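You operate a simulated robot arm through the tools that you are given. There is no shell and no other tool. Be economical: measure what you need, move in short steps, check, and stop when the job is done.

The job below is to be done with a simulated robot arm. You get a single attempt, and the scene is never put back.

JOB
One lead sits on the wrong terminal: move it as the card shows and test the fan.
Fine: The fan box's striped lug is the earth. Work with the supply off; leave the emptied clamp free. Run the fan, then switch off.

Only the result counts: the job must be done as asked and must still hold three seconds after the hand-in. Knocking over, shifting, dropping, spilling or breaking anything else fails it.

ROBOT AND FRAMES
A 7-joint arm with a two-finger parallel gripper, fixed in place. Base frame: the origin is at the foot of the arm, x ahead of it, y to its left, z up; the work surface is at about z = 808. Units: mm, rad, N and s.
With the tool pointing down near the work surface it reaches from about 240 to 680 mm from the base axis. Its first joint turns from -1.152 to 1.152 rad. Payload 2.4 kg.
Tool frame: the origin (TCP) lies between the finger pads and is the grasp point; the fingertips stand 30 mm ahead of it; z points along the fingers, y is the line along which they close. Largest opening 94 mm; finger width 28, thickness 10; the body of the gripper, 50 by 96 mm, starts 55 mm behind the TCP.
Orientation is that of the tool frame in the base frame, as [roll, pitch, yaw] about the fixed x, y, z axes, in that order (R = Rz(yaw) Ry(pitch) Rx(roll)). With the fingers straight down and closing along the base's y, the tool's x points along the base's -x, its y along +y and its z along -z.

CONTROLS
- The arm moves only by the tool jog_arm. Its argument "targets" is a list of rows, each a list of 7 numbers: the shift along the base's x, y, z in mm, then the turn, a rotation vector about the base's x, y, z in degrees, then the gripper command, from -1 (shut) to 1 (fully open), values between in proportion. In form: [[tx, ty, tz, wx, wy, wz, grip], ...]. A call has 1 to 12 rows; each row shifts and turns the commanded pose from where the row before left it. Rows are played at 5 a second. More than 50 mm and 0.15 rad between two rows, or a gripper value outside its range, and nothing of the call is played. A pose out of reach is approached as far as the arm can. The call stops where the force on the tool passes 40 N (or 10 N more than at its start, if that is more) or the arm is blocked; 0.2 s more then pass. Each finger travels about 153 mm/s and halts on what it meets, pressing with about 21 N; the grip force reading is that of the motor and also rises with nothing between the fingers. The clock runs only during rows and for 0.2 s after the last one: add rows that do not move to give the fingers time. The reply holds the time, the measured pose of the TCP, the force on the tool along the base axes, the opening and the grip force, in the units named above and with some noise.
- Cameras (640 x 400 px; columns grow to the right, rows downward): "scene" is fixed at [35.7, 472.1, 1444]; the picture's right is [-0.77, -0.63, 0.00], its down [-0.36, 0.44, -0.82] and it looks along [0.52, -0.64, -0.57] (base axes); focal length 313 px, centre (320, 200). "wrist" rides on the gripper at [-37, 0, -58] in the tool frame; the picture's right is [0.00, -1.00, 0.00], its down [0.97, 0.00, -0.24] and it looks along [0.24, 0.00, 0.97] (tool axes); focal length 218 px, centre (320, 200). There is no depth. A picture from a camera that has moved, and an enlarged one, comes with that camera's place and axes in the base frame and with its lens.
- camera(camera): a new picture of that camera. It takes no simulated time.
- enlarge(camera, box): a new picture of the part [left, top, right, bottom] of that camera's present view, enlarged. It takes no simulated time.
- job_done(): hands the job in; it is judged then, once.

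Work in short steps. Places have to be worked out from the pictures, the camera data and where the tool is seen: move nearer, look again, correct. Check each grasp and each placing, and mend what went wrong. You have 120 turns and 68 pictures in all, those below and enlarged ones among them. Open the gripper and draw the arm clear of the work before you hand the job in, unless the task says otherwise; then end with one line.

The tools are called after ">>>" as name(argument=value, ...) on one line, values as JSON. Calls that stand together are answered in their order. jog_arm: Moves the arm, as the interface text tells. Its arguments: {"type":"object","properties":{"targets":{"type":"array","items":{"type":"array","items":{"type":"number"}}}},"required":["targets"]} The other tools are called the same way: camera (camera) takes a picture; enlarge (camera, box) takes an enlarged picture of a part of a camera's view; job_done () hands the job in.

At the start:

```text
t: 0.0
tool_pos: [456.5, -66.6, 1197.9]
ee_rot: [3.141, 0.001, -3.14]
wrist_force: [-0.1, -0.2, 1.1]
opening: 94.1
grasp_force: 0.2
```

scene: 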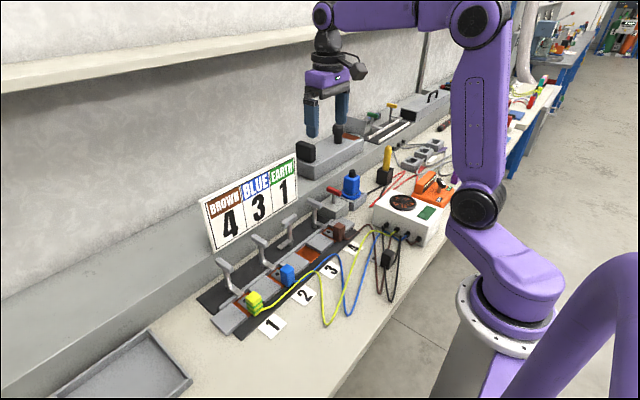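
wrist: 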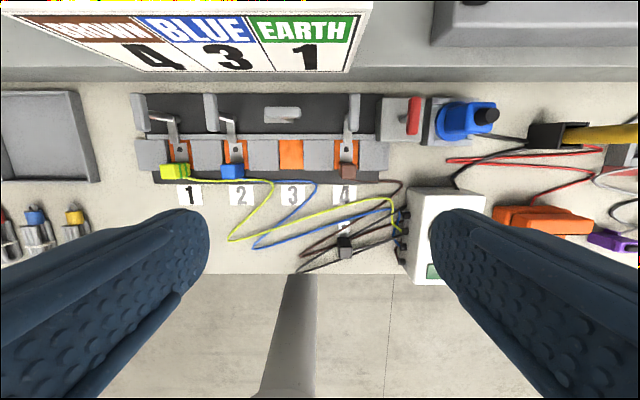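

The blue lead seems to be on terminal 2 while the card says 3; I'll check the details with enlarged views of the block and the fan box.

>>> enlarge(camera="wrist", box=[120, 80, 400, 255])

>>> enlarge(camera="wrist", box=[330, 80, 510, 290])

>>> enlarge(camera="scene", box=[190, 150, 470, 345])

```text
2.29 times, centred on (260, 168) of wrist
camera zoom: at [493.4, -67.8, 1256.3], right [0.0, -1.0, 0.0], down [-0.97, 0.0, 0.24], along [-0.24, 0.0, -0.97], focal length 499 px, centre (457, 274)
```

zoom: 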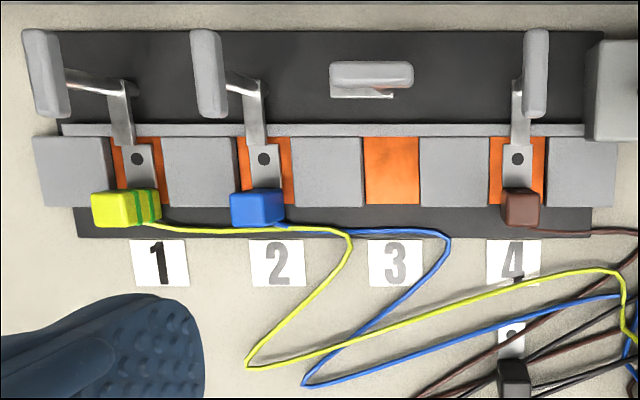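

```text
1.90 times, centred on (420, 185) of wrist
camera zoom: at [493.4, -67.8, 1256.3], right [0.0, -1.0, 0.0], down [-0.97, 0.0, 0.24], along [-0.24, 0.0, -0.97], focal length 416 px, centre (130, 229)
```

zoom: 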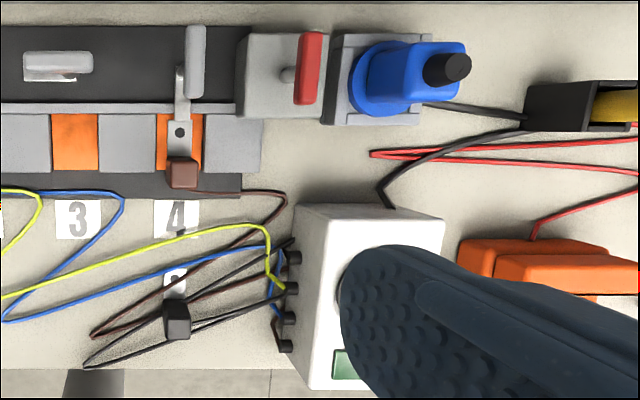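

```text
2.05 times, centred on (330, 248) of scene
camera zoom: at [35.7, 472.1, 1444.0], right [-0.77, -0.63, 0.0], down [-0.36, 0.44, -0.82], along [0.52, -0.64, -0.57], focal length 642 px, centre (300, 103)
```

zoom: 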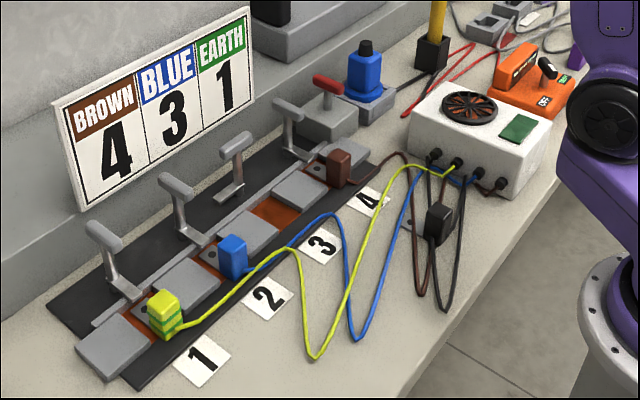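

The blue lug is on 2 and clamp 3 looks open (its handle differs). I'll move closer for clearer views of clamps 2 and 3.

>>> jog_arm(targets=[[-14, 25, -37, 0, 0, 0, 1], [-14, 25, -37, 0, 0, 0, 1], [-14, 25, -37, 0, 0, 0, 1], [-14, 25, -37, 0, 0, 0, 1], [0, 0, 0, 0, 0, 0, 1]])

>>> camera(camera="wrist")

>>> enlarge(camera="scene", box=[210, 190, 370, 290])

```text
t: 1.2
tool_pos: [400.3, 32.0, 1050.2]
ee_rot: [-3.141, 0.0, -3.141]
wrist_force: [0.3, -0.1, 0.8]
opening: 94.0
grasp_force: 0.1
```

```text
62 pictures are left
camera wrist: at [436.7, 32.0, 1108.4], right [0.0, -1.0, 0.0], down [-0.97, 0.0, 0.24], along [-0.24, 0.0, -0.97], focal length 218 px, centre (320, 200)
```

wrist: 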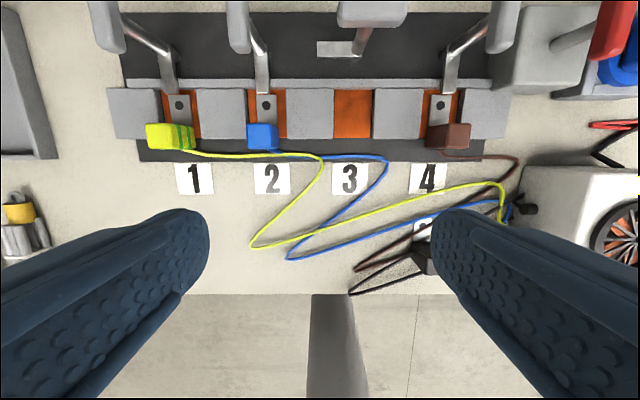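

```text
4.00 times, centred on (290, 240) of scene
camera zoom: at [35.7, 472.1, 1444.0], right [-0.77, -0.63, 0.0], down [-0.36, 0.44, -0.82], along [0.52, -0.64, -0.57], focal length 1252 px, centre (440, 40)
```

zoom: 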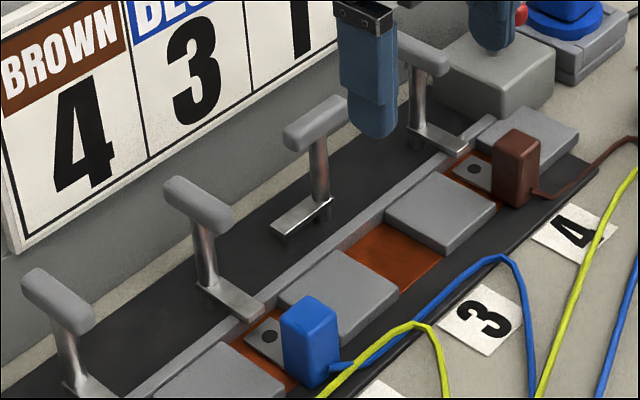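

Clamps appear to be posts with a T-handle and a foot that swivels about the post: feet of 1, 2, 4 press on the lugs, while 3 is swung aside. Handle 3 is at about (543, -11, 898). I'll look from closer above.

>>> jog_arm(targets=[[40, 4, -32, 0, 0, 0, 1], [40, 4, -32, 0, 0, 0, 1], [0, 0, 0, 0, 0, 0, 1]])

>>> camera(camera="wrist")

```text
refused: row 1 steps farther than a row can; nothing moved
```

```text
60 pictures are left
camera wrist: at [436.7, 32.0, 1108.4], right [0.0, -1.0, 0.0], down [-0.97, 0.0, 0.24], along [-0.24, 0.0, -0.97], focal length 218 px, centre (320, 200)
```

wrist: 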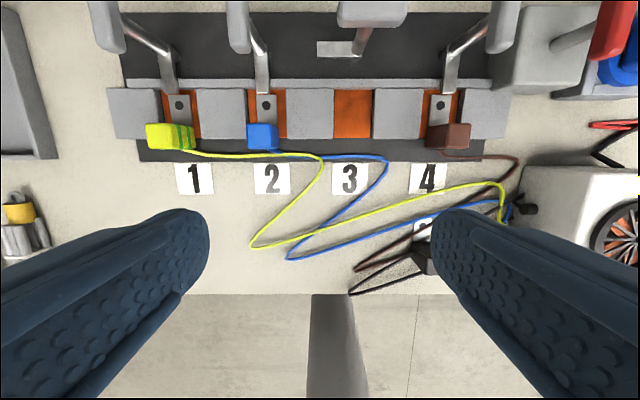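

The step was slightly too long (51 mm), so I'll split it into smaller rows.

>>> jog_arm(targets=[[27, 3, -22, 0, 0, 0, 1], [27, 3, -22, 0, 0, 0, 1], [26, 2, -20, 0, 0, 0, 1], [0, 0, 0, 0, 0, 0, 1]])

>>> camera(camera="wrist")

```text
t: 2.2
tool_pos: [480.5, 39.4, 985.4]
ee_rot: [3.14, -0.001, -3.14]
wrist_force: [0.1, -0.8, -0.5]
opening: 93.7
grasp_force: 0.1
```

```text
59 pictures are left
camera wrist: at [517.2, 39.7, 1043.7], right [0.0, -1.0, 0.0], down [-0.97, 0.0, 0.24], along [-0.24, 0.0, -0.97], focal length 218 px, centre (320, 200)
```

wrist: 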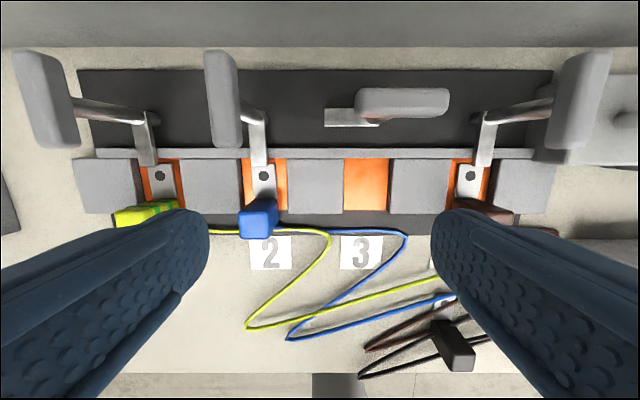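

Handles 2 and 3 pivot on posts at about (542, 97) and (542, -8), with terminals at x≈479. Before touching anything I need to identify the supply switch and its state, so I move right and look.

>>> jog_arm(targets=[[0, -43, 15, 0, 0, 0, 1], [0, -45, 15, 0, 0, 0, 1], [0, -45, 15, 0, 0, 0, 1], [0, -45, 15, 0, 0, 0, 1], [0, -45, 5, 0, 0, 0, 1], [0, -20, 0, 0, 0, 0, 1], [0, 0, 0, 0, 0, 0, 1]])

>>> camera(camera="wrist")

>>> enlarge(camera="scene", box=[310, 130, 470, 250])

```text
t: 3.8
tool_pos: [479.7, -202.0, 1050.7]
ee_rot: [3.141, -0.001, 3.141]
wrist_force: [0.0, 0.0, 0.2]
opening: 94.0
grasp_force: 0.1
```

```text
58 pictures are left
camera wrist: at [517.5, -202.6, 1109.0], right [0.0, -1.0, 0.0], down [-0.97, 0.0, 0.24], along [-0.24, 0.0, -0.97], focal length 218 px, centre (320, 200)
```

wrist: 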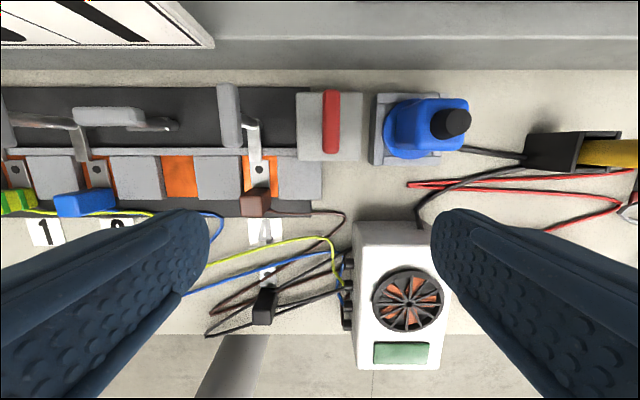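

```text
3.33 times, centred on (390, 190) of scene
camera zoom: at [35.8, 472.0, 1444.0], right [-0.77, -0.63, 0.0], down [-0.36, 0.44, -0.82], along [0.52, -0.64, -0.57], focal length 1044 px, centre (87, 233)
```

zoom: 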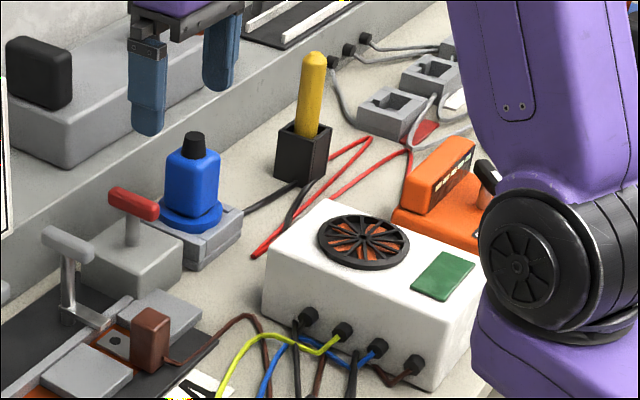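

I want the switch, plug and fan in detail: is the supply currently off, and what are the on/off marks?

>>> enlarge(camera="wrist", box=[280, 70, 480, 195])

>>> enlarge(camera="wrist", box=[340, 210, 460, 380])

```text
3.20 times, centred on (380, 132) of wrist
camera zoom: at [517.5, -202.6, 1109.0], right [0.0, -1.0, 0.0], down [-0.97, 0.0, 0.24], along [-0.24, 0.0, -0.97], focal length 698 px, centre (128, 416)
```

zoom: 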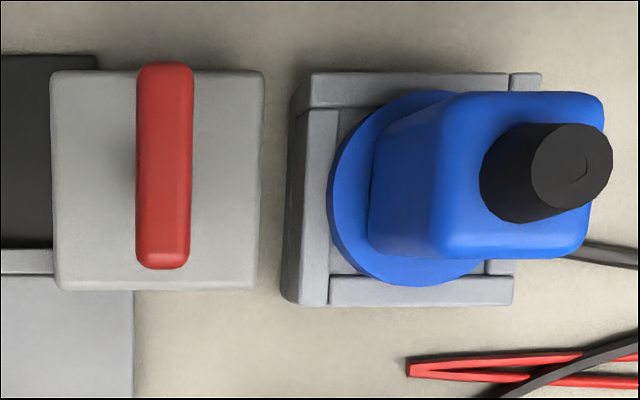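

```text
2.35 times, centred on (400, 295) of wrist
camera zoom: at [517.5, -202.6, 1109.0], right [0.0, -1.0, 0.0], down [-0.97, 0.0, 0.24], along [-0.24, 0.0, -0.97], focal length 514 px, centre (132, -24)
```

zoom: 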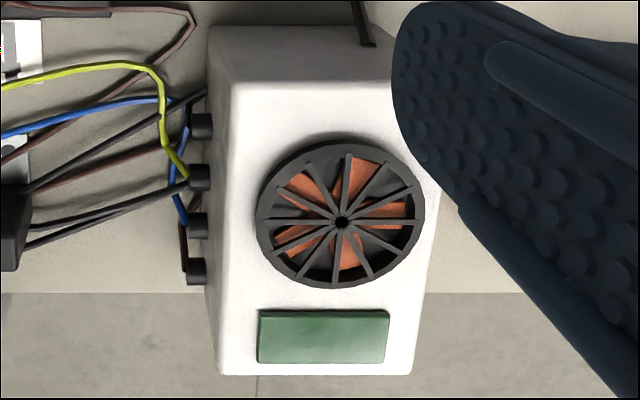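

The fan looks still and the switch bar stands along x, but nothing says on or off from above. I'll tilt the wrist to look at the switch front for marks.

>>> jog_arm(targets=[[-8, 0, -10, 0, -8, 0, 1], [-8, 0, -10, 0, -8, 0, 1], [-8, 0, -10, 0, -8, 0, 1], [-8, 0, -10, 0, -8, 0, 1], [-8, 0, -10, 0, -8, 0, 1], [-8, 0, -10, 0, -8, 0, 1], [0, 0, 0, 0, 0, 0, 1]])

>>> camera(camera="wrist")

```text
t: 5.4
tool_pos: [447.1, -192.3, 1004.0]
ee_rot: [3.078, 0.68, 3.141]
wrist_force: [-0.3, 0.9, -0.2]
opening: 94.2
grasp_force: 0.1
out of reach, approached as far as the arm can: row 4, 5, 6
```

```text
54 pictures are left
camera wrist: at [439.1, -195.4, 1072.0], right [0.04, -1.0, -0.05], down [-0.91, -0.01, -0.42], along [0.42, 0.06, -0.9], focal length 218 px, centre (320, 200)
```

wrist: 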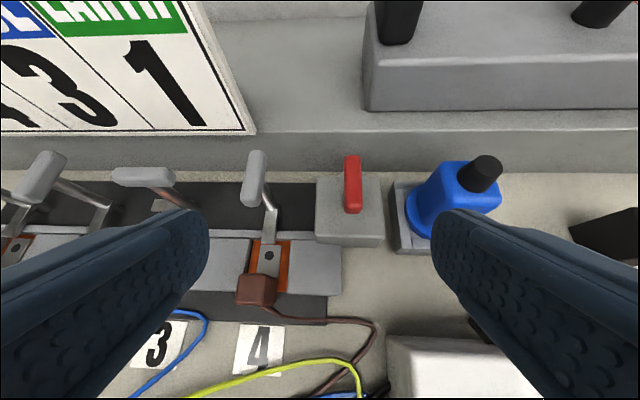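

The view is good enough; I'll enlarge the switch and the fan/plug side.

>>> enlarge(camera="wrist", box=[230, 140, 510, 260])

>>> enlarge(camera="scene", box=[320, 165, 385, 215])

>>> enlarge(camera="scene", box=[370, 165, 470, 250])

```text
2.29 times, centred on (370, 200) of wrist
camera zoom: at [439.1, -195.4, 1072.0], right [0.04, -1.0, -0.05], down [-0.91, -0.01, -0.42], along [0.42, 0.06, -0.9], focal length 499 px, centre (206, 200)
```

zoom: 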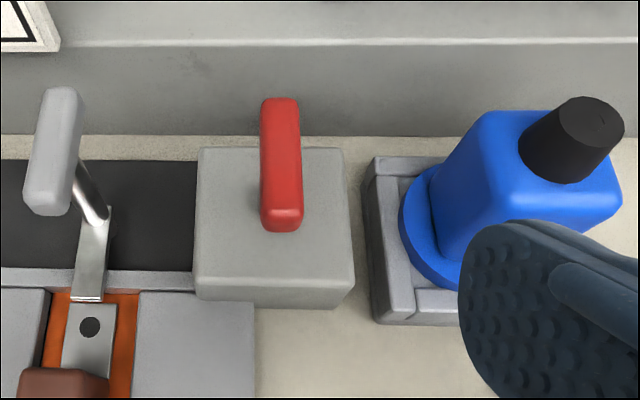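

```text
8.00 times, centred on (352, 190) of scene
camera zoom: at [35.7, 472.1, 1444.0], right [-0.77, -0.63, 0.0], down [-0.36, 0.44, -0.82], along [0.52, -0.64, -0.57], focal length 2505 px, centre (60, 280)
```

zoom: 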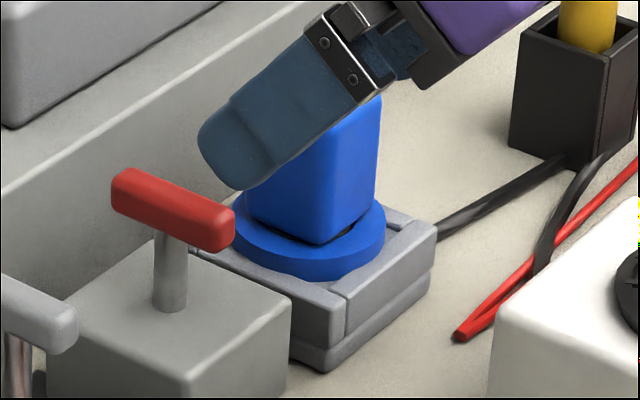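

```text
4.71 times, centred on (420, 208) of scene
camera zoom: at [35.7, 472.1, 1444.0], right [-0.77, -0.63, 0.0], down [-0.36, 0.44, -0.82], along [0.52, -0.64, -0.57], focal length 1473 px, centre (-151, 165)
```

zoom: 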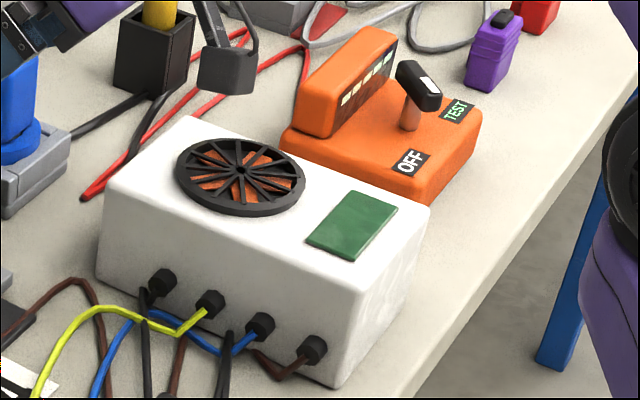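

The orange unit behind the fan box is labelled OFF / TEST, so it may be the real test supply. I'll untilt and go look at it from above, following the cables.

>>> jog_arm(targets=[[0, -10, 10, 0, 8, 0, 1], [0, -20, 10, 0, 8, 0, 1], [0, -30, 10, 0, 8, 0, 1], [0, -40, 10, 0, 8, 0, 1], [0, -40, 10, 0, 8, 0, 1], [0, -30, 10, 0, 8, 0, 1], [0, 0, 0, 0, 0, 0, 1]])

>>> camera(camera="wrist")

```text
t: 7.0
tool_pos: [449.7, -341.4, 1057.6]
ee_rot: [3.045, -0.024, 3.14]
wrist_force: [0.0, 0.1, 0.1]
opening: 94.1
grasp_force: 0.0
out of reach, approached as far as the arm can: row 1, 2
```

```text
50 pictures are left
camera wrist: at [488.6, -348.0, 1114.3], right [0.0, -1.0, -0.1], down [-0.96, -0.02, 0.26], along [-0.26, 0.1, -0.96], focal length 218 px, centre (320, 200)
```

wrist: 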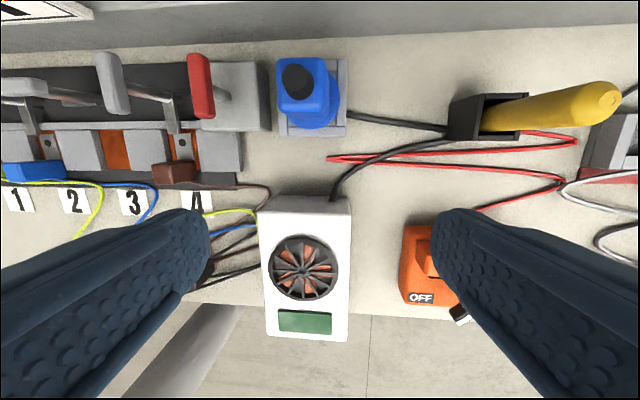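

The roll is slightly off; I'll correct it and move further right for a better view of the yellow lever box, the orange unit and the cables.

>>> jog_arm(targets=[[0, -30, 0, 5.5, 0, 0, 1], [0, -35, 0, 0, 1.4, 0, 1], [0, -35, 0, 0, 0, 0, 1], [0, 0, 0, 0, 0, 0, 1]])

>>> camera(camera="wrist")

>>> enlarge(camera="scene", box=[340, 90, 500, 210])

```text
t: 8.0
tool_pos: [449.9, -442.9, 1056.4]
ee_rot: [2.946, -0.047, -3.14]
wrist_force: [-0.4, -0.4, -0.3]
opening: 93.9
grasp_force: 0.0
```

```text
49 pictures are left
camera wrist: at [489.0, -453.9, 1112.2], right [-0.01, -0.98, -0.19], down [-0.96, -0.05, 0.28], along [-0.28, 0.19, -0.94], focal length 218 px, centre (320, 200)
```

wrist: 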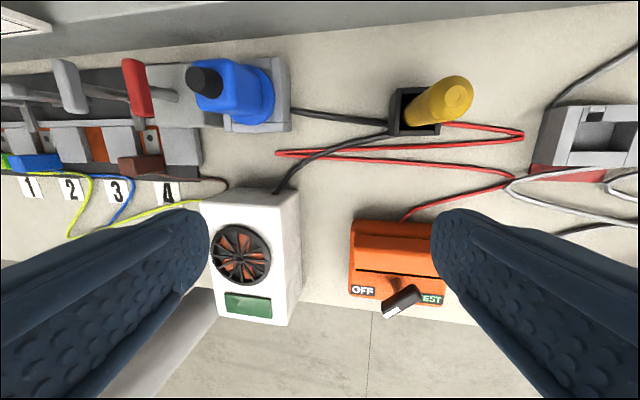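

```text
3.33 times, centred on (420, 150) of scene
camera zoom: at [35.8, 472.0, 1444.0], right [-0.77, -0.63, 0.0], down [-0.36, 0.44, -0.82], along [0.52, -0.64, -0.57], focal length 1044 px, centre (-13, 367)
```

zoom: 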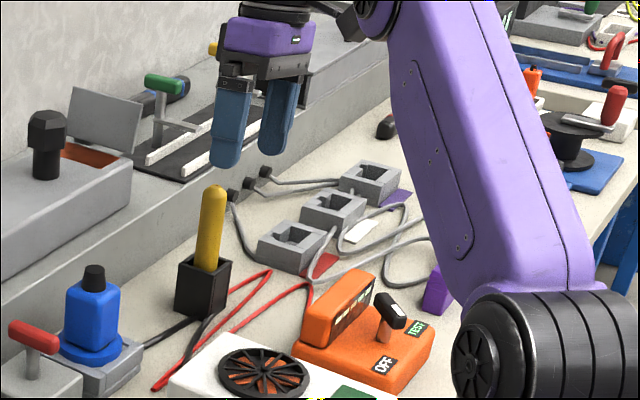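

Correcting the roll (the sign was reversed) and zooming on the orange unit's lever and the black/yellow box.

>>> jog_arm(targets=[[0, 0, 0, -5.6, 0, 0, 1], [0, 0, 0, -5.6, 2.5, 0, 1], [0, 0, 0, 0, 0, 0, 1]])

>>> enlarge(camera="wrist", box=[200, 80, 460, 330])

>>> enlarge(camera="scene", box=[415, 165, 475, 210])

```text
t: 8.8
tool_pos: [449.7, -442.2, 1055.0]
ee_rot: [-3.14, -0.09, 3.131]
wrist_force: [0.0, 0.3, -1.3]
opening: 93.9
grasp_force: 0.0
```

```text
1.60 times, centred on (330, 205) of wrist
camera zoom: at [492.3, -442.7, 1111.2], right [-0.01, -1.0, 0.0], down [-0.95, 0.01, 0.33], along [-0.33, 0.0, -0.95], focal length 349 px, centre (304, 192)
```

zoom: 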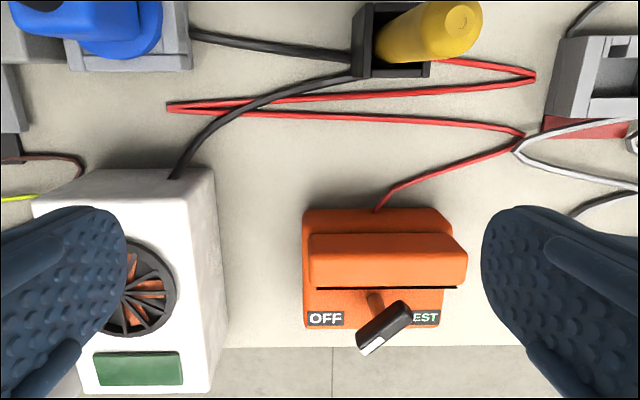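

```text
8.89 times, centred on (445, 188) of scene
camera zoom: at [35.7, 472.1, 1444.0], right [-0.77, -0.63, 0.0], down [-0.36, 0.44, -0.82], along [0.52, -0.64, -0.57], focal length 2783 px, centre (-791, 311)
```

zoom: 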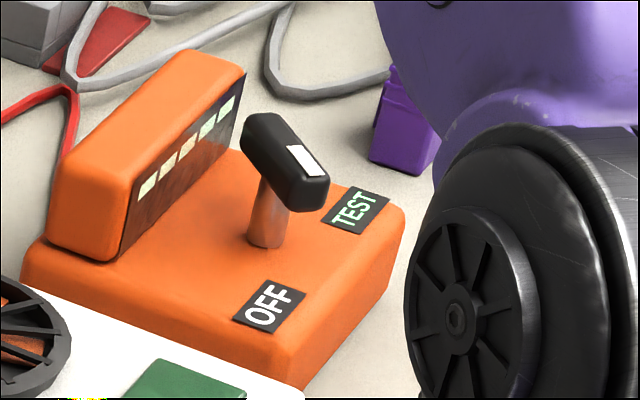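

The orange unit looks like a probe tester parked on OFF. I want to see how the black cable connects at the yellow/black box, so I zoom there.

>>> enlarge(camera="wrist", box=[270, 60, 450, 172])

>>> enlarge(camera="scene", box=[360, 135, 430, 200])

```text
3.56 times, centred on (360, 116) of wrist
camera zoom: at [492.3, -442.7, 1111.2], right [-0.01, -1.0, 0.0], down [-0.95, 0.01, 0.33], along [-0.33, 0.0, -0.95], focal length 776 px, centre (178, 499)
```

zoom: 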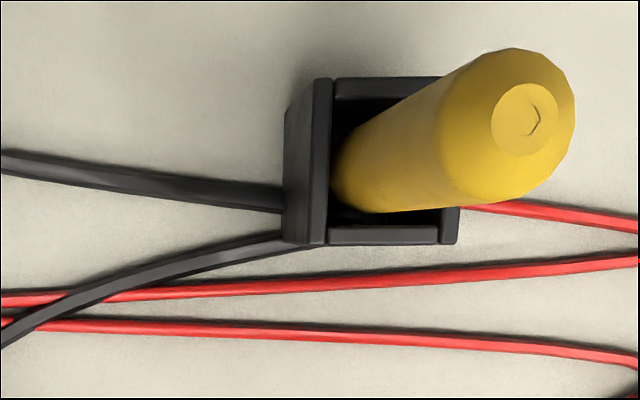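

```text
6.15 times, centred on (395, 168) of scene
camera zoom: at [35.7, 472.1, 1444.0], right [-0.77, -0.63, 0.0], down [-0.36, 0.44, -0.82], along [0.52, -0.64, -0.57], focal length 1927 px, centre (-142, 400)
```

zoom: 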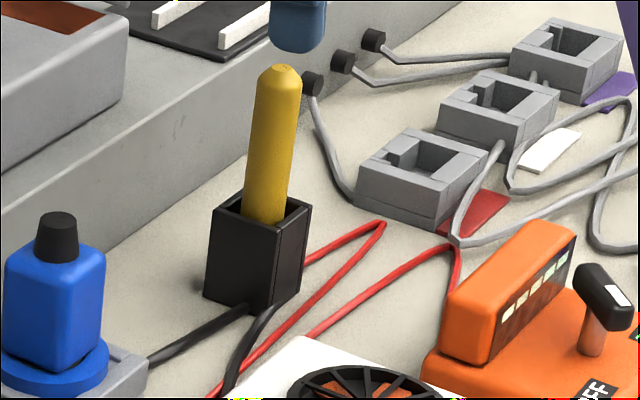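

The yellow rod and red cable belong to a probe tester, unrelated. The red lever beside the block (bar across the block, fan still, lamp dark) I take as the supply, currently off. Now back over clamp 2's handle with the orientation corrected.

>>> jog_arm(targets=[[7, 45, 0, 0, -5.2, 0, 1], [7, 45, 0, 0, 0, 0.5, 1], [7, 45, 0, 0, 0, 0, 1], [7, 45, 0, 0, 0, 0, 1], [7, 45, 0, 0, 0, 0, 1], [7, 45, 0, 0, 0, 0, 1], [7, 45, 0, 0, 0, 0, 1], [7, 45, 0, 0, 0, 0, 1], [7, 45, 0, 0, 0, 0, 1], [7, 45, 0, 0, 0, 0, 1], [0, 45, -10, 0, 0, 0, 1], [0, 40, -10, 0, 0, 0, 1]])

>>> camera(camera="wrist")

```text
t: 11.4
tool_pos: [520.5, 93.5, 1038.1]
ee_rot: [-3.142, 0.003, 3.14]
wrist_force: [-0.5, 0.7, 0.5]
opening: 93.8
grasp_force: 0.1
```

```text
43 pictures are left
camera wrist: at [558.1, 93.2, 1096.1], right [0.0, -1.0, 0.0], down [-0.97, 0.0, 0.24], along [-0.24, 0.0, -0.97], focal length 218 px, centre (320, 200)
```

wrist: 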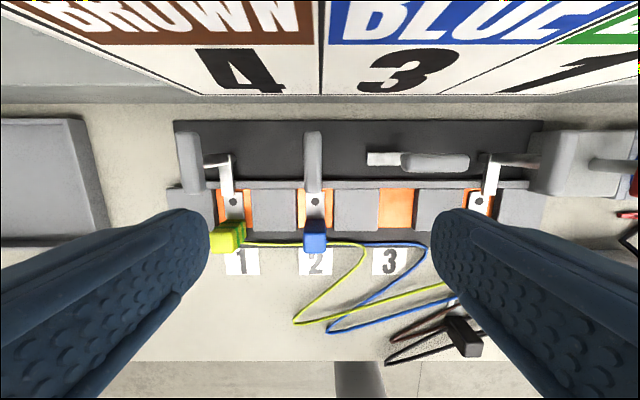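

Handle 2 is at about (544, 99), its bar along x, top ≈ z 906; the card stands at x≈600, so I'll keep the body clear by gripping the front half of the bar (x≈526) with a partly open gripper. Descend to just above first and look.

>>> jog_arm(targets=[[3, 3, -30, 0, 0, 0, 0.1], [2.5, 2.5, -30, 0, 0, 0, 0.1], [0, 0, -30, 0, 0, 0, 0.1], [0, 0, 0, 0, 0, 0, 0.1]])

>>> camera(camera="wrist")

>>> enlarge(camera="scene", box=[190, 150, 350, 260])

```text
t: 12.4
tool_pos: [525.6, 99.1, 947.5]
ee_rot: [3.141, 0.001, -3.141]
wrist_force: [0.0, -0.7, -0.6]
opening: 51.6
grasp_force: 0.1
```

```text
42 pictures are left
camera wrist: at [563.2, 98.6, 1005.9], right [0.0, -1.0, 0.0], down [-0.97, 0.0, 0.24], along [-0.24, 0.0, -0.97], focal length 218 px, centre (320, 200)
```

wrist: 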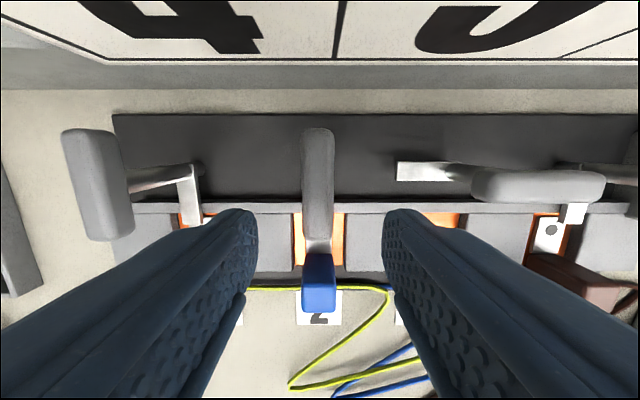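

```text
3.64 times, centred on (270, 205) of scene
camera zoom: at [35.7, 472.1, 1444.0], right [-0.77, -0.63, 0.0], down [-0.36, 0.44, -0.82], along [0.52, -0.64, -0.57], focal length 1138 px, centre (502, 182)
```

zoom: 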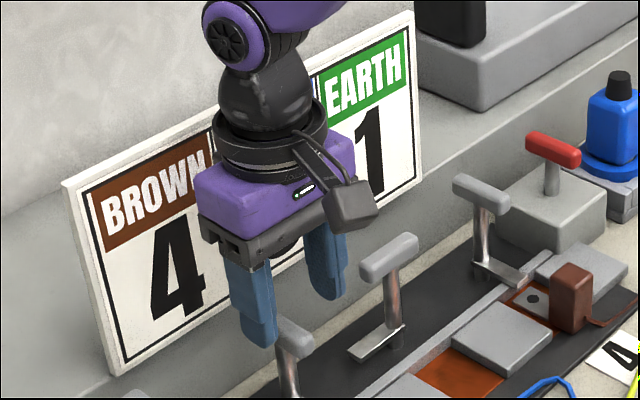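

The handle is centred between the fingers and pivot x is ≈544. Descend to z≈896 and close on the bar.

>>> jog_arm(targets=[[0, 0, -26, 0, 0, 0, 0.1], [0, 0, -25, 0, 0, 0, 0.1], [0, 0, 0, 0, 0, 0, -1], [0, 0, 0, 0, 0, 0, -1], [0, 0, 0, 0, 0, 0, -1]])

>>> enlarge(camera="scene", box=[190, 170, 350, 270])

```text
t: 13.6
tool_pos: [526.4, 99.3, 896.4]
ee_rot: [-3.141, 0.0, -3.139]
wrist_force: [-1.5, 11.7, -2.9]
opening: 20.3
grasp_force: 44.9
```

```text
4.00 times, centred on (270, 220) of scene
camera zoom: at [35.7, 472.4, 1443.9], right [-0.77, -0.63, 0.0], down [-0.36, 0.44, -0.82], along [0.52, -0.64, -0.57], focal length 1252 px, centre (520, 120)
```

zoom: 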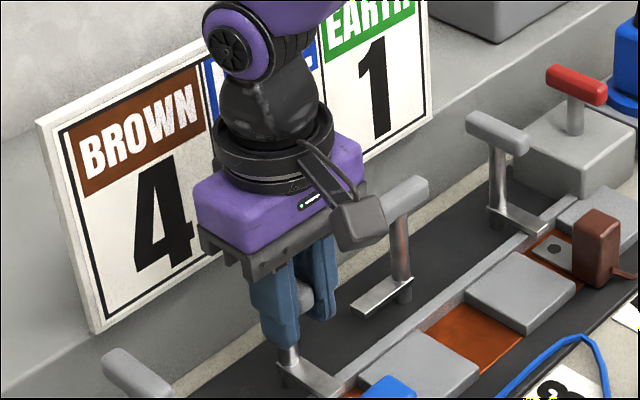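

Grip is firm (20 mm bar). Try the first 15° of turn about the post (clockwise from above) and read the forces.

>>> jog_arm(targets=[[0.15, 2.35, 0, 0, 0, -7.5, -1], [0.46, 2.31, 0, 0, 0, -7.5, -1], [0, 0, 0, 0, 0, 0, -1]])

>>> enlarge(camera="scene", box=[190, 170, 350, 270])

```text
t: 14.4
tool_pos: [526.2, 103.7, 898.3]
ee_rot: [-3.141, 0.002, 2.879]
wrist_force: [-6.1, 14.3, 6.4]
opening: 20.6
grasp_force: 45.0
```

```text
4.00 times, centred on (270, 220) of scene
camera zoom: at [35.5, 472.4, 1443.9], right [-0.77, -0.63, 0.0], down [-0.36, 0.44, -0.82], along [0.52, -0.64, -0.57], focal length 1252 px, centre (520, 120)
```

zoom: 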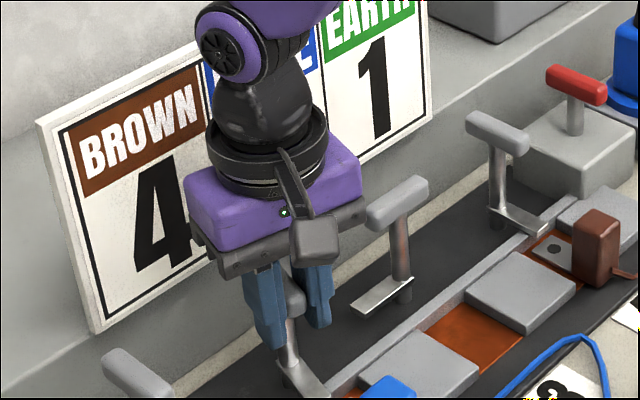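

It turns, with the handle apparently rising slightly. Continue in small groups.

>>> jog_arm(targets=[[0.76, 2.23, 0.5, 0, 0, -7.5, -1], [1.04, 2.11, 0.5, 0, 0, -7.5, -1], [1.31, 1.96, 0, 0, 0, -7.5, -1], [0, 0, 0, 0, 0, 0, -1]])

```text
t: 15.4
tool_pos: [529.3, 110.0, 896.4]
ee_rot: [-3.14, 0.002, 2.486]
wrist_force: [-6.3, 17.2, -4.4]
opening: 20.5
grasp_force: 45.3
```

Forces are modest and it follows; continue to about 67°.

>>> jog_arm(targets=[[1.55, 1.77, 0, 0, 0, -7.5, -1], [1.77, 1.55, 0, 0, 0, -7.5, -1], [1.96, 1.31, 0, 0, 0, -7.5, -1], [2.11, 1.04, 0, 0, 0, -7.5, -1], [0, 0, 0, 0, 0, 0, -1]])

>>> enlarge(camera="scene", box=[190, 170, 350, 270])

```text
t: 16.6
tool_pos: [536.4, 115.4, 896.4]
ee_rot: [-3.139, 0.0, 1.96]
wrist_force: [-12.8, 10.8, 7.2]
opening: 20.6
grasp_force: 45.2
```

```text
4.00 times, centred on (270, 220) of scene
camera zoom: at [35.3, 472.3, 1443.9], right [-0.77, -0.63, 0.0], down [-0.36, 0.44, -0.82], along [0.52, -0.64, -0.57], focal length 1252 px, centre (520, 120)
```

zoom: 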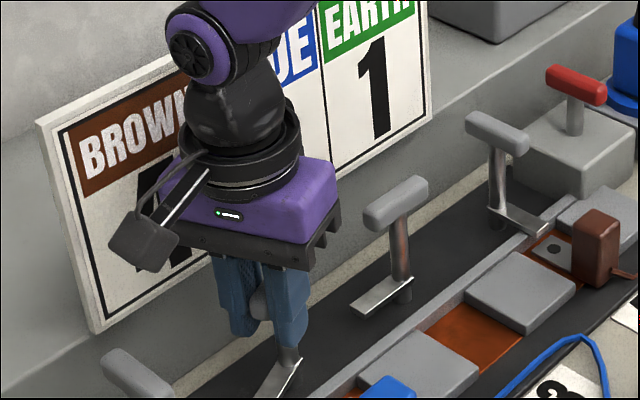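

The foot swings with the handle. Finish the last 22.5°.

>>> jog_arm(targets=[[2.23, 0.76, 0, 0, 0, -7.5, -1], [2.31, 0.46, 0, 0, 0, -7.5, -1], [2.35, 0.15, 0, 0, 0, -7.5, -1], [0, 0, 0, 0, 0, 0, -1]])

>>> enlarge(camera="scene", box=[190, 170, 350, 270])

```text
t: 17.6
tool_pos: [542.3, 116.7, 897.4]
ee_rot: [-3.138, 0.0, 1.57]
wrist_force: [-21.6, 7.7, 14.4]
opening: 20.2
grasp_force: 44.9
```

```text
4.00 times, centred on (270, 220) of scene
camera zoom: at [34.9, 472.2, 1444.0], right [-0.77, -0.63, 0.0], down [-0.36, 0.44, -0.82], along [0.52, -0.64, -0.57], focal length 1252 px, centre (520, 120)
```

zoom: 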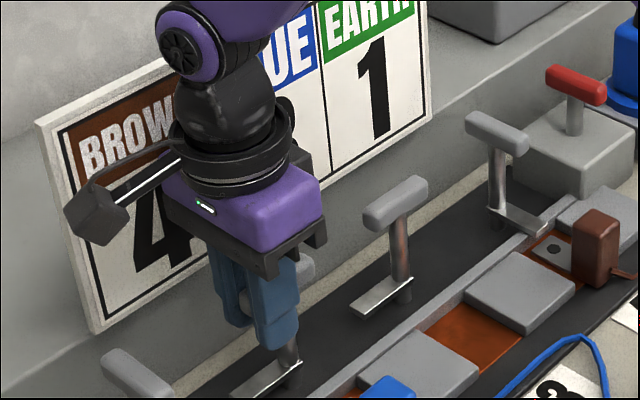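

Clamp 2 now matches clamp 3's open pose. Release with a partial opening and lift straight up.

>>> jog_arm(targets=[[-1.5, 0, 0, 0, 0, 0, -1], [0, 0, 0, 0, 0, 0, -0.1], [0, 0, 0, 0, 0, 0, -0.1], [0, 0, 35, 0, 0, 0, -0.1], [0, 0, 40, 0, 0, 0, -0.1], [-35, 0, 25, 0, 0, 0, -0.1], [0, 0, 0, 0, 0, 0, -0.1]])

>>> enlarge(camera="scene", box=[190, 180, 370, 300])

```text
t: 19.2
tool_pos: [508.5, 116.9, 996.5]
ee_rot: [3.141, 0.002, 1.571]
wrist_force: [0.8, 0.1, -1.3]
opening: 42.6
grasp_force: 0.0
```

```text
3.33 times, centred on (280, 240) of scene
camera zoom: at [35.7, 472.1, 1444.0], right [-0.77, -0.63, 0.0], down [-0.36, 0.44, -0.82], along [0.52, -0.64, -0.57], focal length 1044 px, centre (453, 67)
```

zoom: 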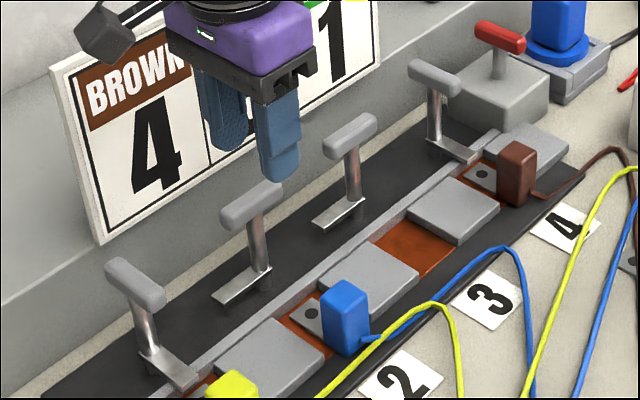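

Clamp 2 is open and the lug rests in place. Turn the wrist back and move over the blue boot.

>>> jog_arm(targets=[[-7, -1.5, -2, 0, 0, 7.5, 0], [-7, -1.5, -2, 0, 0, 7.5, 0], [-7, -1.5, -2, 0, 0, 7.5, 0], [-7, -1.5, -2, 0, 0, 7.5, 0], [-7, -1.5, -2, 0, 0, 7.5, 0], [-7, -1.5, -2, 0, 0, 7.5, 0], [-7, -1.5, -2, 0, 0, 7.5, 0], [-7, -1.5, -2, 0, 0, 7.5, 0], [-7, -1.5, -2, 0, 0, 7.5, 0], [-7, -1.5, -2, 0, 0, 7.5, 0], [-7, -1.5, -2, 0, 0, 7.5, 0], [-7, -1.5, -2, 0, 0, 7.5, 0]])

>>> camera(camera="wrist")

```text
t: 21.8
tool_pos: [423.5, 98.4, 973.3]
ee_rot: [-3.141, 0.003, -3.141]
wrist_force: [0.0, 0.9, 1.3]
opening: 46.8
grasp_force: 0.1
```

```text
35 pictures are left
camera wrist: at [460.6, 98.2, 1031.0], right [0.0, -1.0, 0.0], down [-0.97, 0.0, 0.24], along [-0.24, 0.0, -0.97], focal length 218 px, centre (320, 200)
```

wrist: 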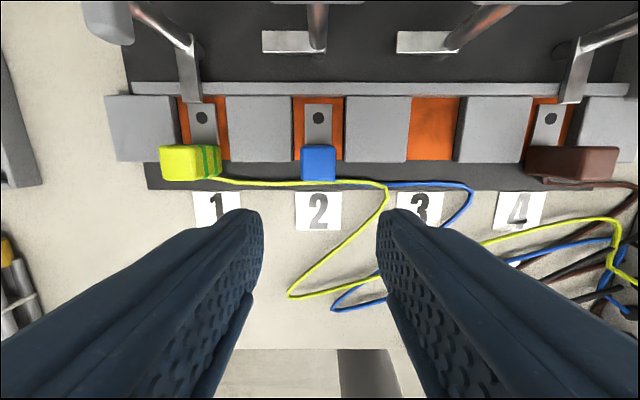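

Good view. I'll measure the boot more exactly with two enlargements before descending.

>>> enlarge(camera="wrist", box=[240, 80, 480, 230])

>>> enlarge(camera="scene", box=[265, 245, 345, 295])

```text
2.67 times, centred on (360, 155) of wrist
camera zoom: at [460.6, 98.2, 1031.0], right [0.0, -1.0, 0.0], down [-0.97, 0.0, 0.24], along [-0.24, 0.0, -0.97], focal length 582 px, centre (213, 320)
```

zoom: 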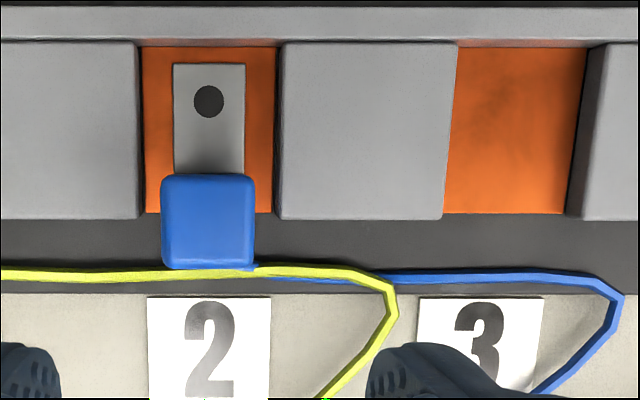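

```text
8.00 times, centred on (305, 270) of scene
camera zoom: at [35.7, 472.1, 1444.0], right [-0.77, -0.63, 0.0], down [-0.36, 0.44, -0.82], along [0.52, -0.64, -0.57], focal length 2505 px, centre (440, -360)
```

zoom: 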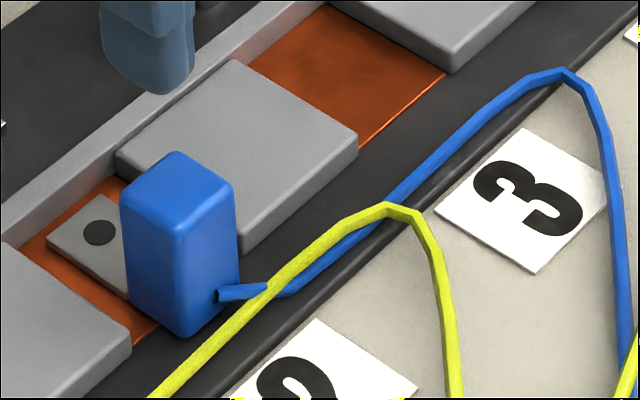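

Boot top is at z≈860, centred at (446, 99.5), 27 mm wide; dividers top ≈830. Descend to z≈865 (tips ≈835) and grip the upper boot.

>>> jog_arm(targets=[[10, 1, -35, 0, 0, 0, 0], [12, 0, -35, 0, 0, 0, 0], [0, 0, -25, 0, 0, 0, 0], [0, 0, -13, 0, 0, 0, 0], [0, 0, 0, 0, 0, 0, 0]])

>>> enlarge(camera="scene", box=[245, 230, 345, 295])

```text
t: 23.0
tool_pos: [445.9, 100.1, 864.0]
ee_rot: [-3.141, 0.003, 3.141]
wrist_force: [0.0, 0.1, 0.1]
opening: 47.0
grasp_force: 0.1
```

```text
6.15 times, centred on (295, 262) of scene
camera zoom: at [35.7, 472.1, 1444.0], right [-0.77, -0.63, 0.0], down [-0.36, 0.44, -0.82], along [0.52, -0.64, -0.57], focal length 1927 px, centre (474, -185)
```

zoom: 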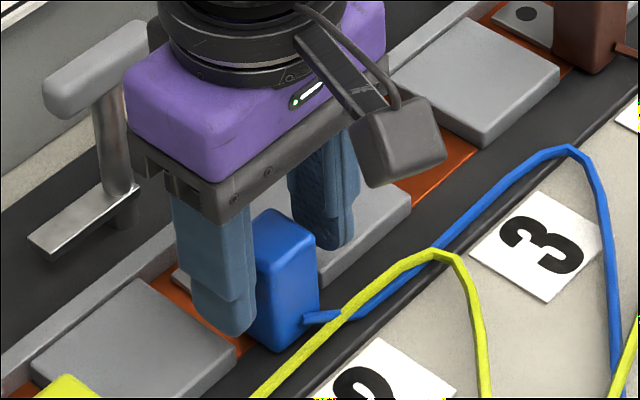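

The fingers straddle the boot. Close and check, then lift 10 mm.

>>> jog_arm(targets=[[0, 0, 0, 0, 0, 0, -1], [0, 0, 0, 0, 0, 0, -1], [0, 0, 0, 0, 0, 0, -1], [0, 0, 8, 0, 0, 0, -1], [0, 0, 8, 0, 0, 0, -1], [0, 0, 0, 0, 0, 0, -1]])

>>> enlarge(camera="scene", box=[245, 230, 345, 295])

```text
t: 24.4
tool_pos: [444.5, 99.4, 881.7]
ee_rot: [3.141, 0.001, 3.141]
wrist_force: [0.9, 0.0, -1.6]
opening: 26.8
grasp_force: 21.2
```

```text
6.15 times, centred on (295, 262) of scene
camera zoom: at [35.7, 472.1, 1444.0], right [-0.77, -0.63, 0.0], down [-0.36, 0.44, -0.82], along [0.52, -0.64, -0.57], focal length 1927 px, centre (474, -185)
```

zoom: 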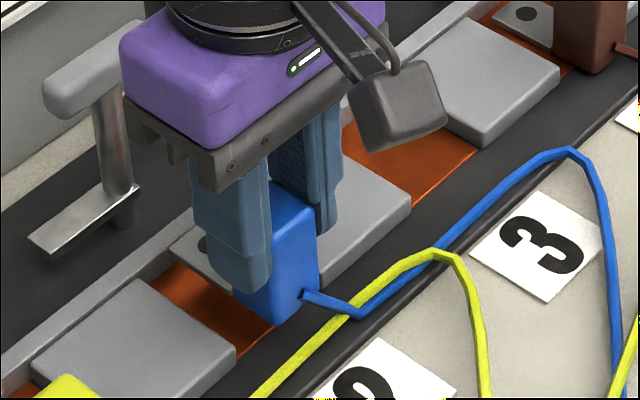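

The lug is held (26.8 mm). Lift a bit more and carry it 105 mm toward terminal 3.

>>> jog_arm(targets=[[0, 0, 15, 0, 0, 0, -1], [0, -21, 0, 0, 0, 0, -1], [0, -21, 0, 0, 0, 0, -1], [0, -21, 0, 0, 0, 0, -1], [0, -21, 0, 0, 0, 0, -1], [0, -21, 0, 0, 0, 0, -1], [0, 0, 0, 0, 0, 0, -1]])

>>> camera(camera="wrist")

>>> enlarge(camera="scene", box=[245, 205, 395, 305])

```text
t: 26.0
tool_pos: [446.0, -6.3, 895.7]
ee_rot: [3.14, 0.001, 3.14]
wrist_force: [-1.1, -0.4, -0.3]
opening: 27.3
grasp_force: 20.5
```

```text
30 pictures are left
camera wrist: at [483.1, -5.9, 953.3], right [0.0, -1.0, 0.0], down [-0.97, 0.0, 0.24], along [-0.24, 0.0, -0.97], focal length 218 px, centre (320, 200)
```

wrist: 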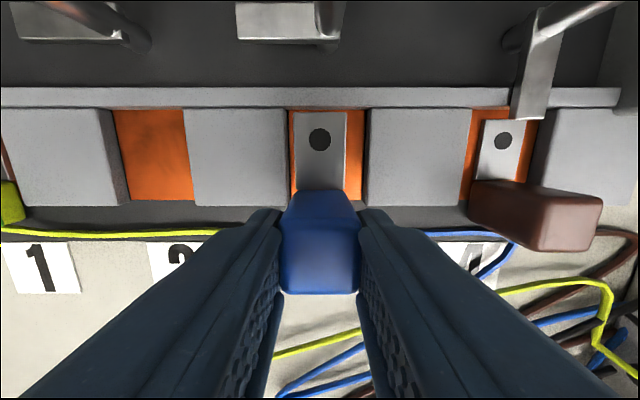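

```text
4.00 times, centred on (320, 255) of scene
camera zoom: at [35.8, 472.0, 1444.0], right [-0.77, -0.63, 0.0], down [-0.36, 0.44, -0.82], along [0.52, -0.64, -0.57], focal length 1252 px, centre (320, -20)
```

zoom: 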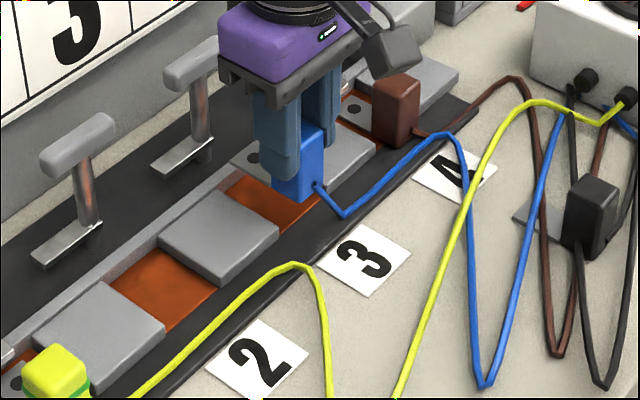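

Slot 3's centre is about 4 mm further right (y≈-10). Shift, lower to the original seating height (z≈864).

>>> jog_arm(targets=[[0, -4, 0, 0, 0, 0, -1], [0, 0, -12, 0, 0, 0, -1], [0, 0, -12, 0, 0, 0, -1], [0, 0, -6, 0, 0, 0, -1], [0, 0, -2, 0, 0, 0, -1], [0, 0, 0, 0, 0, 0, -1]])

>>> enlarge(camera="scene", box=[245, 205, 395, 305])

>>> camera(camera="wrist")

```text
t: 27.4
tool_pos: [444.1, -10.0, 864.0]
ee_rot: [3.141, 0.003, 3.139]
wrist_force: [-9.2, -2.5, 39.0]
opening: 26.7
grasp_force: 21.1
```

```text
4.00 times, centred on (320, 255) of scene
camera zoom: at [35.0, 472.0, 1444.0], right [-0.77, -0.63, 0.0], down [-0.36, 0.44, -0.82], along [0.52, -0.64, -0.57], focal length 1252 px, centre (320, -20)
```

zoom: 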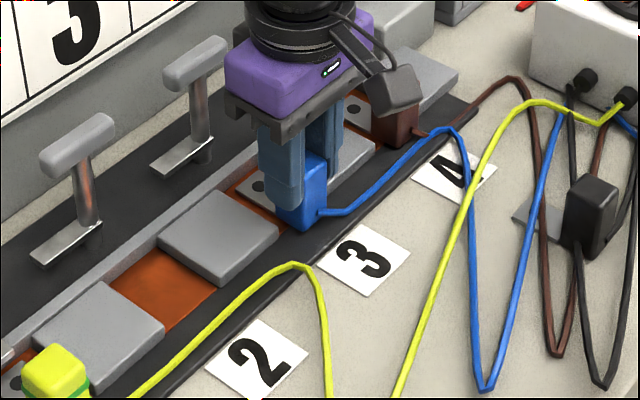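

```text
27 pictures are left
camera wrist: at [483.0, -10.1, 922.7], right [0.0, -1.0, 0.0], down [-0.97, 0.0, 0.24], along [-0.24, 0.0, -0.97], focal length 218 px, centre (320, 200)
```

wrist: 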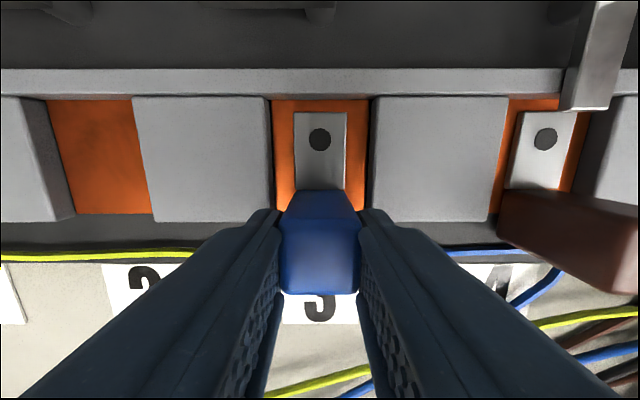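

The lug lies flat and centred in slot 3, matching lug 4's depth. Ease the pressure, release, and lift.

>>> jog_arm(targets=[[0, 0, 1.5, 0, 0, 0, -1], [0, 0, 0, 0, 0, 0, -0.2], [0, 0, 0, 0, 0, 0, -0.1], [0, 0, 20, 0, 0, 0, -0.1], [0, 0, 35, 0, 0, 0, -0.1], [0, 0, 40, 0, 0, 0, 0], [0, 0, 0, 0, 0, 0, 0]])

>>> camera(camera="wrist")

```text
t: 29.0
tool_pos: [444.8, -8.1, 960.3]
ee_rot: [-3.141, 0.002, 3.141]
wrist_force: [0.4, -0.7, -0.5]
opening: 47.2
grasp_force: 0.1
```

```text
26 pictures are left
camera wrist: at [482.5, -9.1, 1019.2], right [0.0, -1.0, 0.0], down [-0.97, 0.0, 0.24], along [-0.24, 0.0, -0.97], focal length 218 px, centre (320, 200)
```

wrist: 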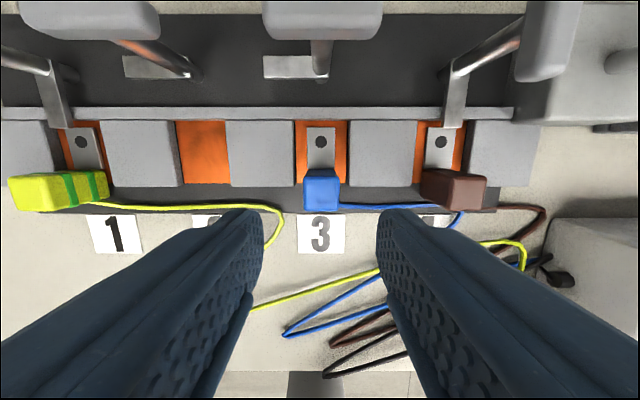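

Blue is in slot 3 with clamp 2 empty and open. Now turn the wrist -90° and approach handle 3 for closing.

>>> jog_arm(targets=[[5, 1.3, 3, 0, 0, -7.5, -0.1], [5, 1.3, 3, 0, 0, -7.5, -0.1], [5, 1.3, 3, 0, 0, -7.5, -0.1], [5, 1.3, 3, 0, 0, -7.5, -0.1], [5, 1.3, 3, 0, 0, -7.5, -0.1], [5, 1.3, 3, 0, 0, -7.5, -0.1], [5, 1.3, 3, 0, 0, -7.5, -0.1], [5, 1.3, 3, 0, 0, -7.5, -0.1], [5, 1.3, 3, 0, 0, -7.5, -0.1], [5, 1.3, 3, 0, 0, -7.5, -0.1], [5, 1.3, 0, 0, 0, -7.5, -0.1], [5, 1.3, 0, 0, 0, -7.5, -0.1]])

>>> camera(camera="wrist")

```text
t: 31.6
tool_pos: [505.6, 5.8, 990.4]
ee_rot: [-3.14, 0.002, 1.569]
wrist_force: [-0.1, -0.6, 1.0]
opening: 42.2
grasp_force: 0.1
```

```text
25 pictures are left
camera wrist: at [506.2, -30.9, 1048.2], right [-1.0, 0.0, 0.0], down [0.0, 0.97, 0.24], along [0.0, 0.24, -0.97], focal length 218 px, centre (320, 200)
```

wrist: 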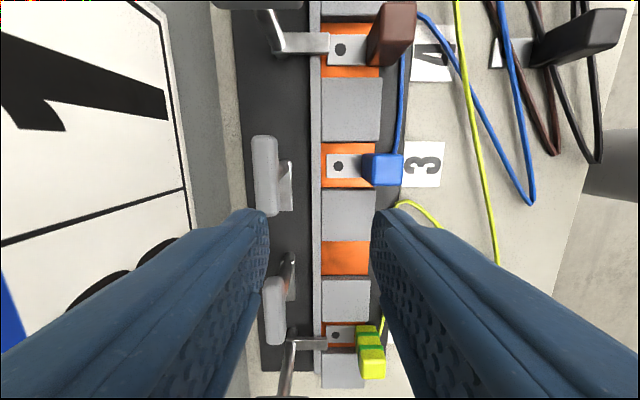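

Handle 3 is centred at about (543, -11). Move over its left half and descend.

>>> jog_arm(targets=[[18.5, 0.5, -12, 0, 0, 0, -0.1], [18.5, 0.5, -12, 0, 0, 0, -0.1], [0, 0, -30, 0, 0, 0, -0.1], [0, 0, -30, 0, 0, 0, -0.1], [0, 0, -10, 0, 0, 0, -0.1], [0, 0, 0, 0, 0, 0, -0.1]])

>>> enlarge(camera="scene", box=[220, 160, 380, 260])

```text
t: 33.0
tool_pos: [544.5, 6.9, 896.2]
ee_rot: [-3.141, 0.002, 1.572]
wrist_force: [0.0, -0.3, -0.3]
opening: 42.5
grasp_force: 0.0
```

```text
4.00 times, centred on (300, 210) of scene
camera zoom: at [35.7, 472.1, 1444.0], right [-0.77, -0.63, 0.0], down [-0.36, 0.44, -0.82], along [0.52, -0.64, -0.57], focal length 1252 px, centre (400, 160)
```

zoom: 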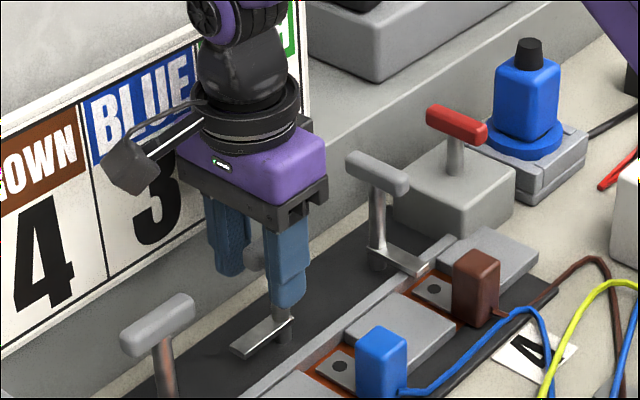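

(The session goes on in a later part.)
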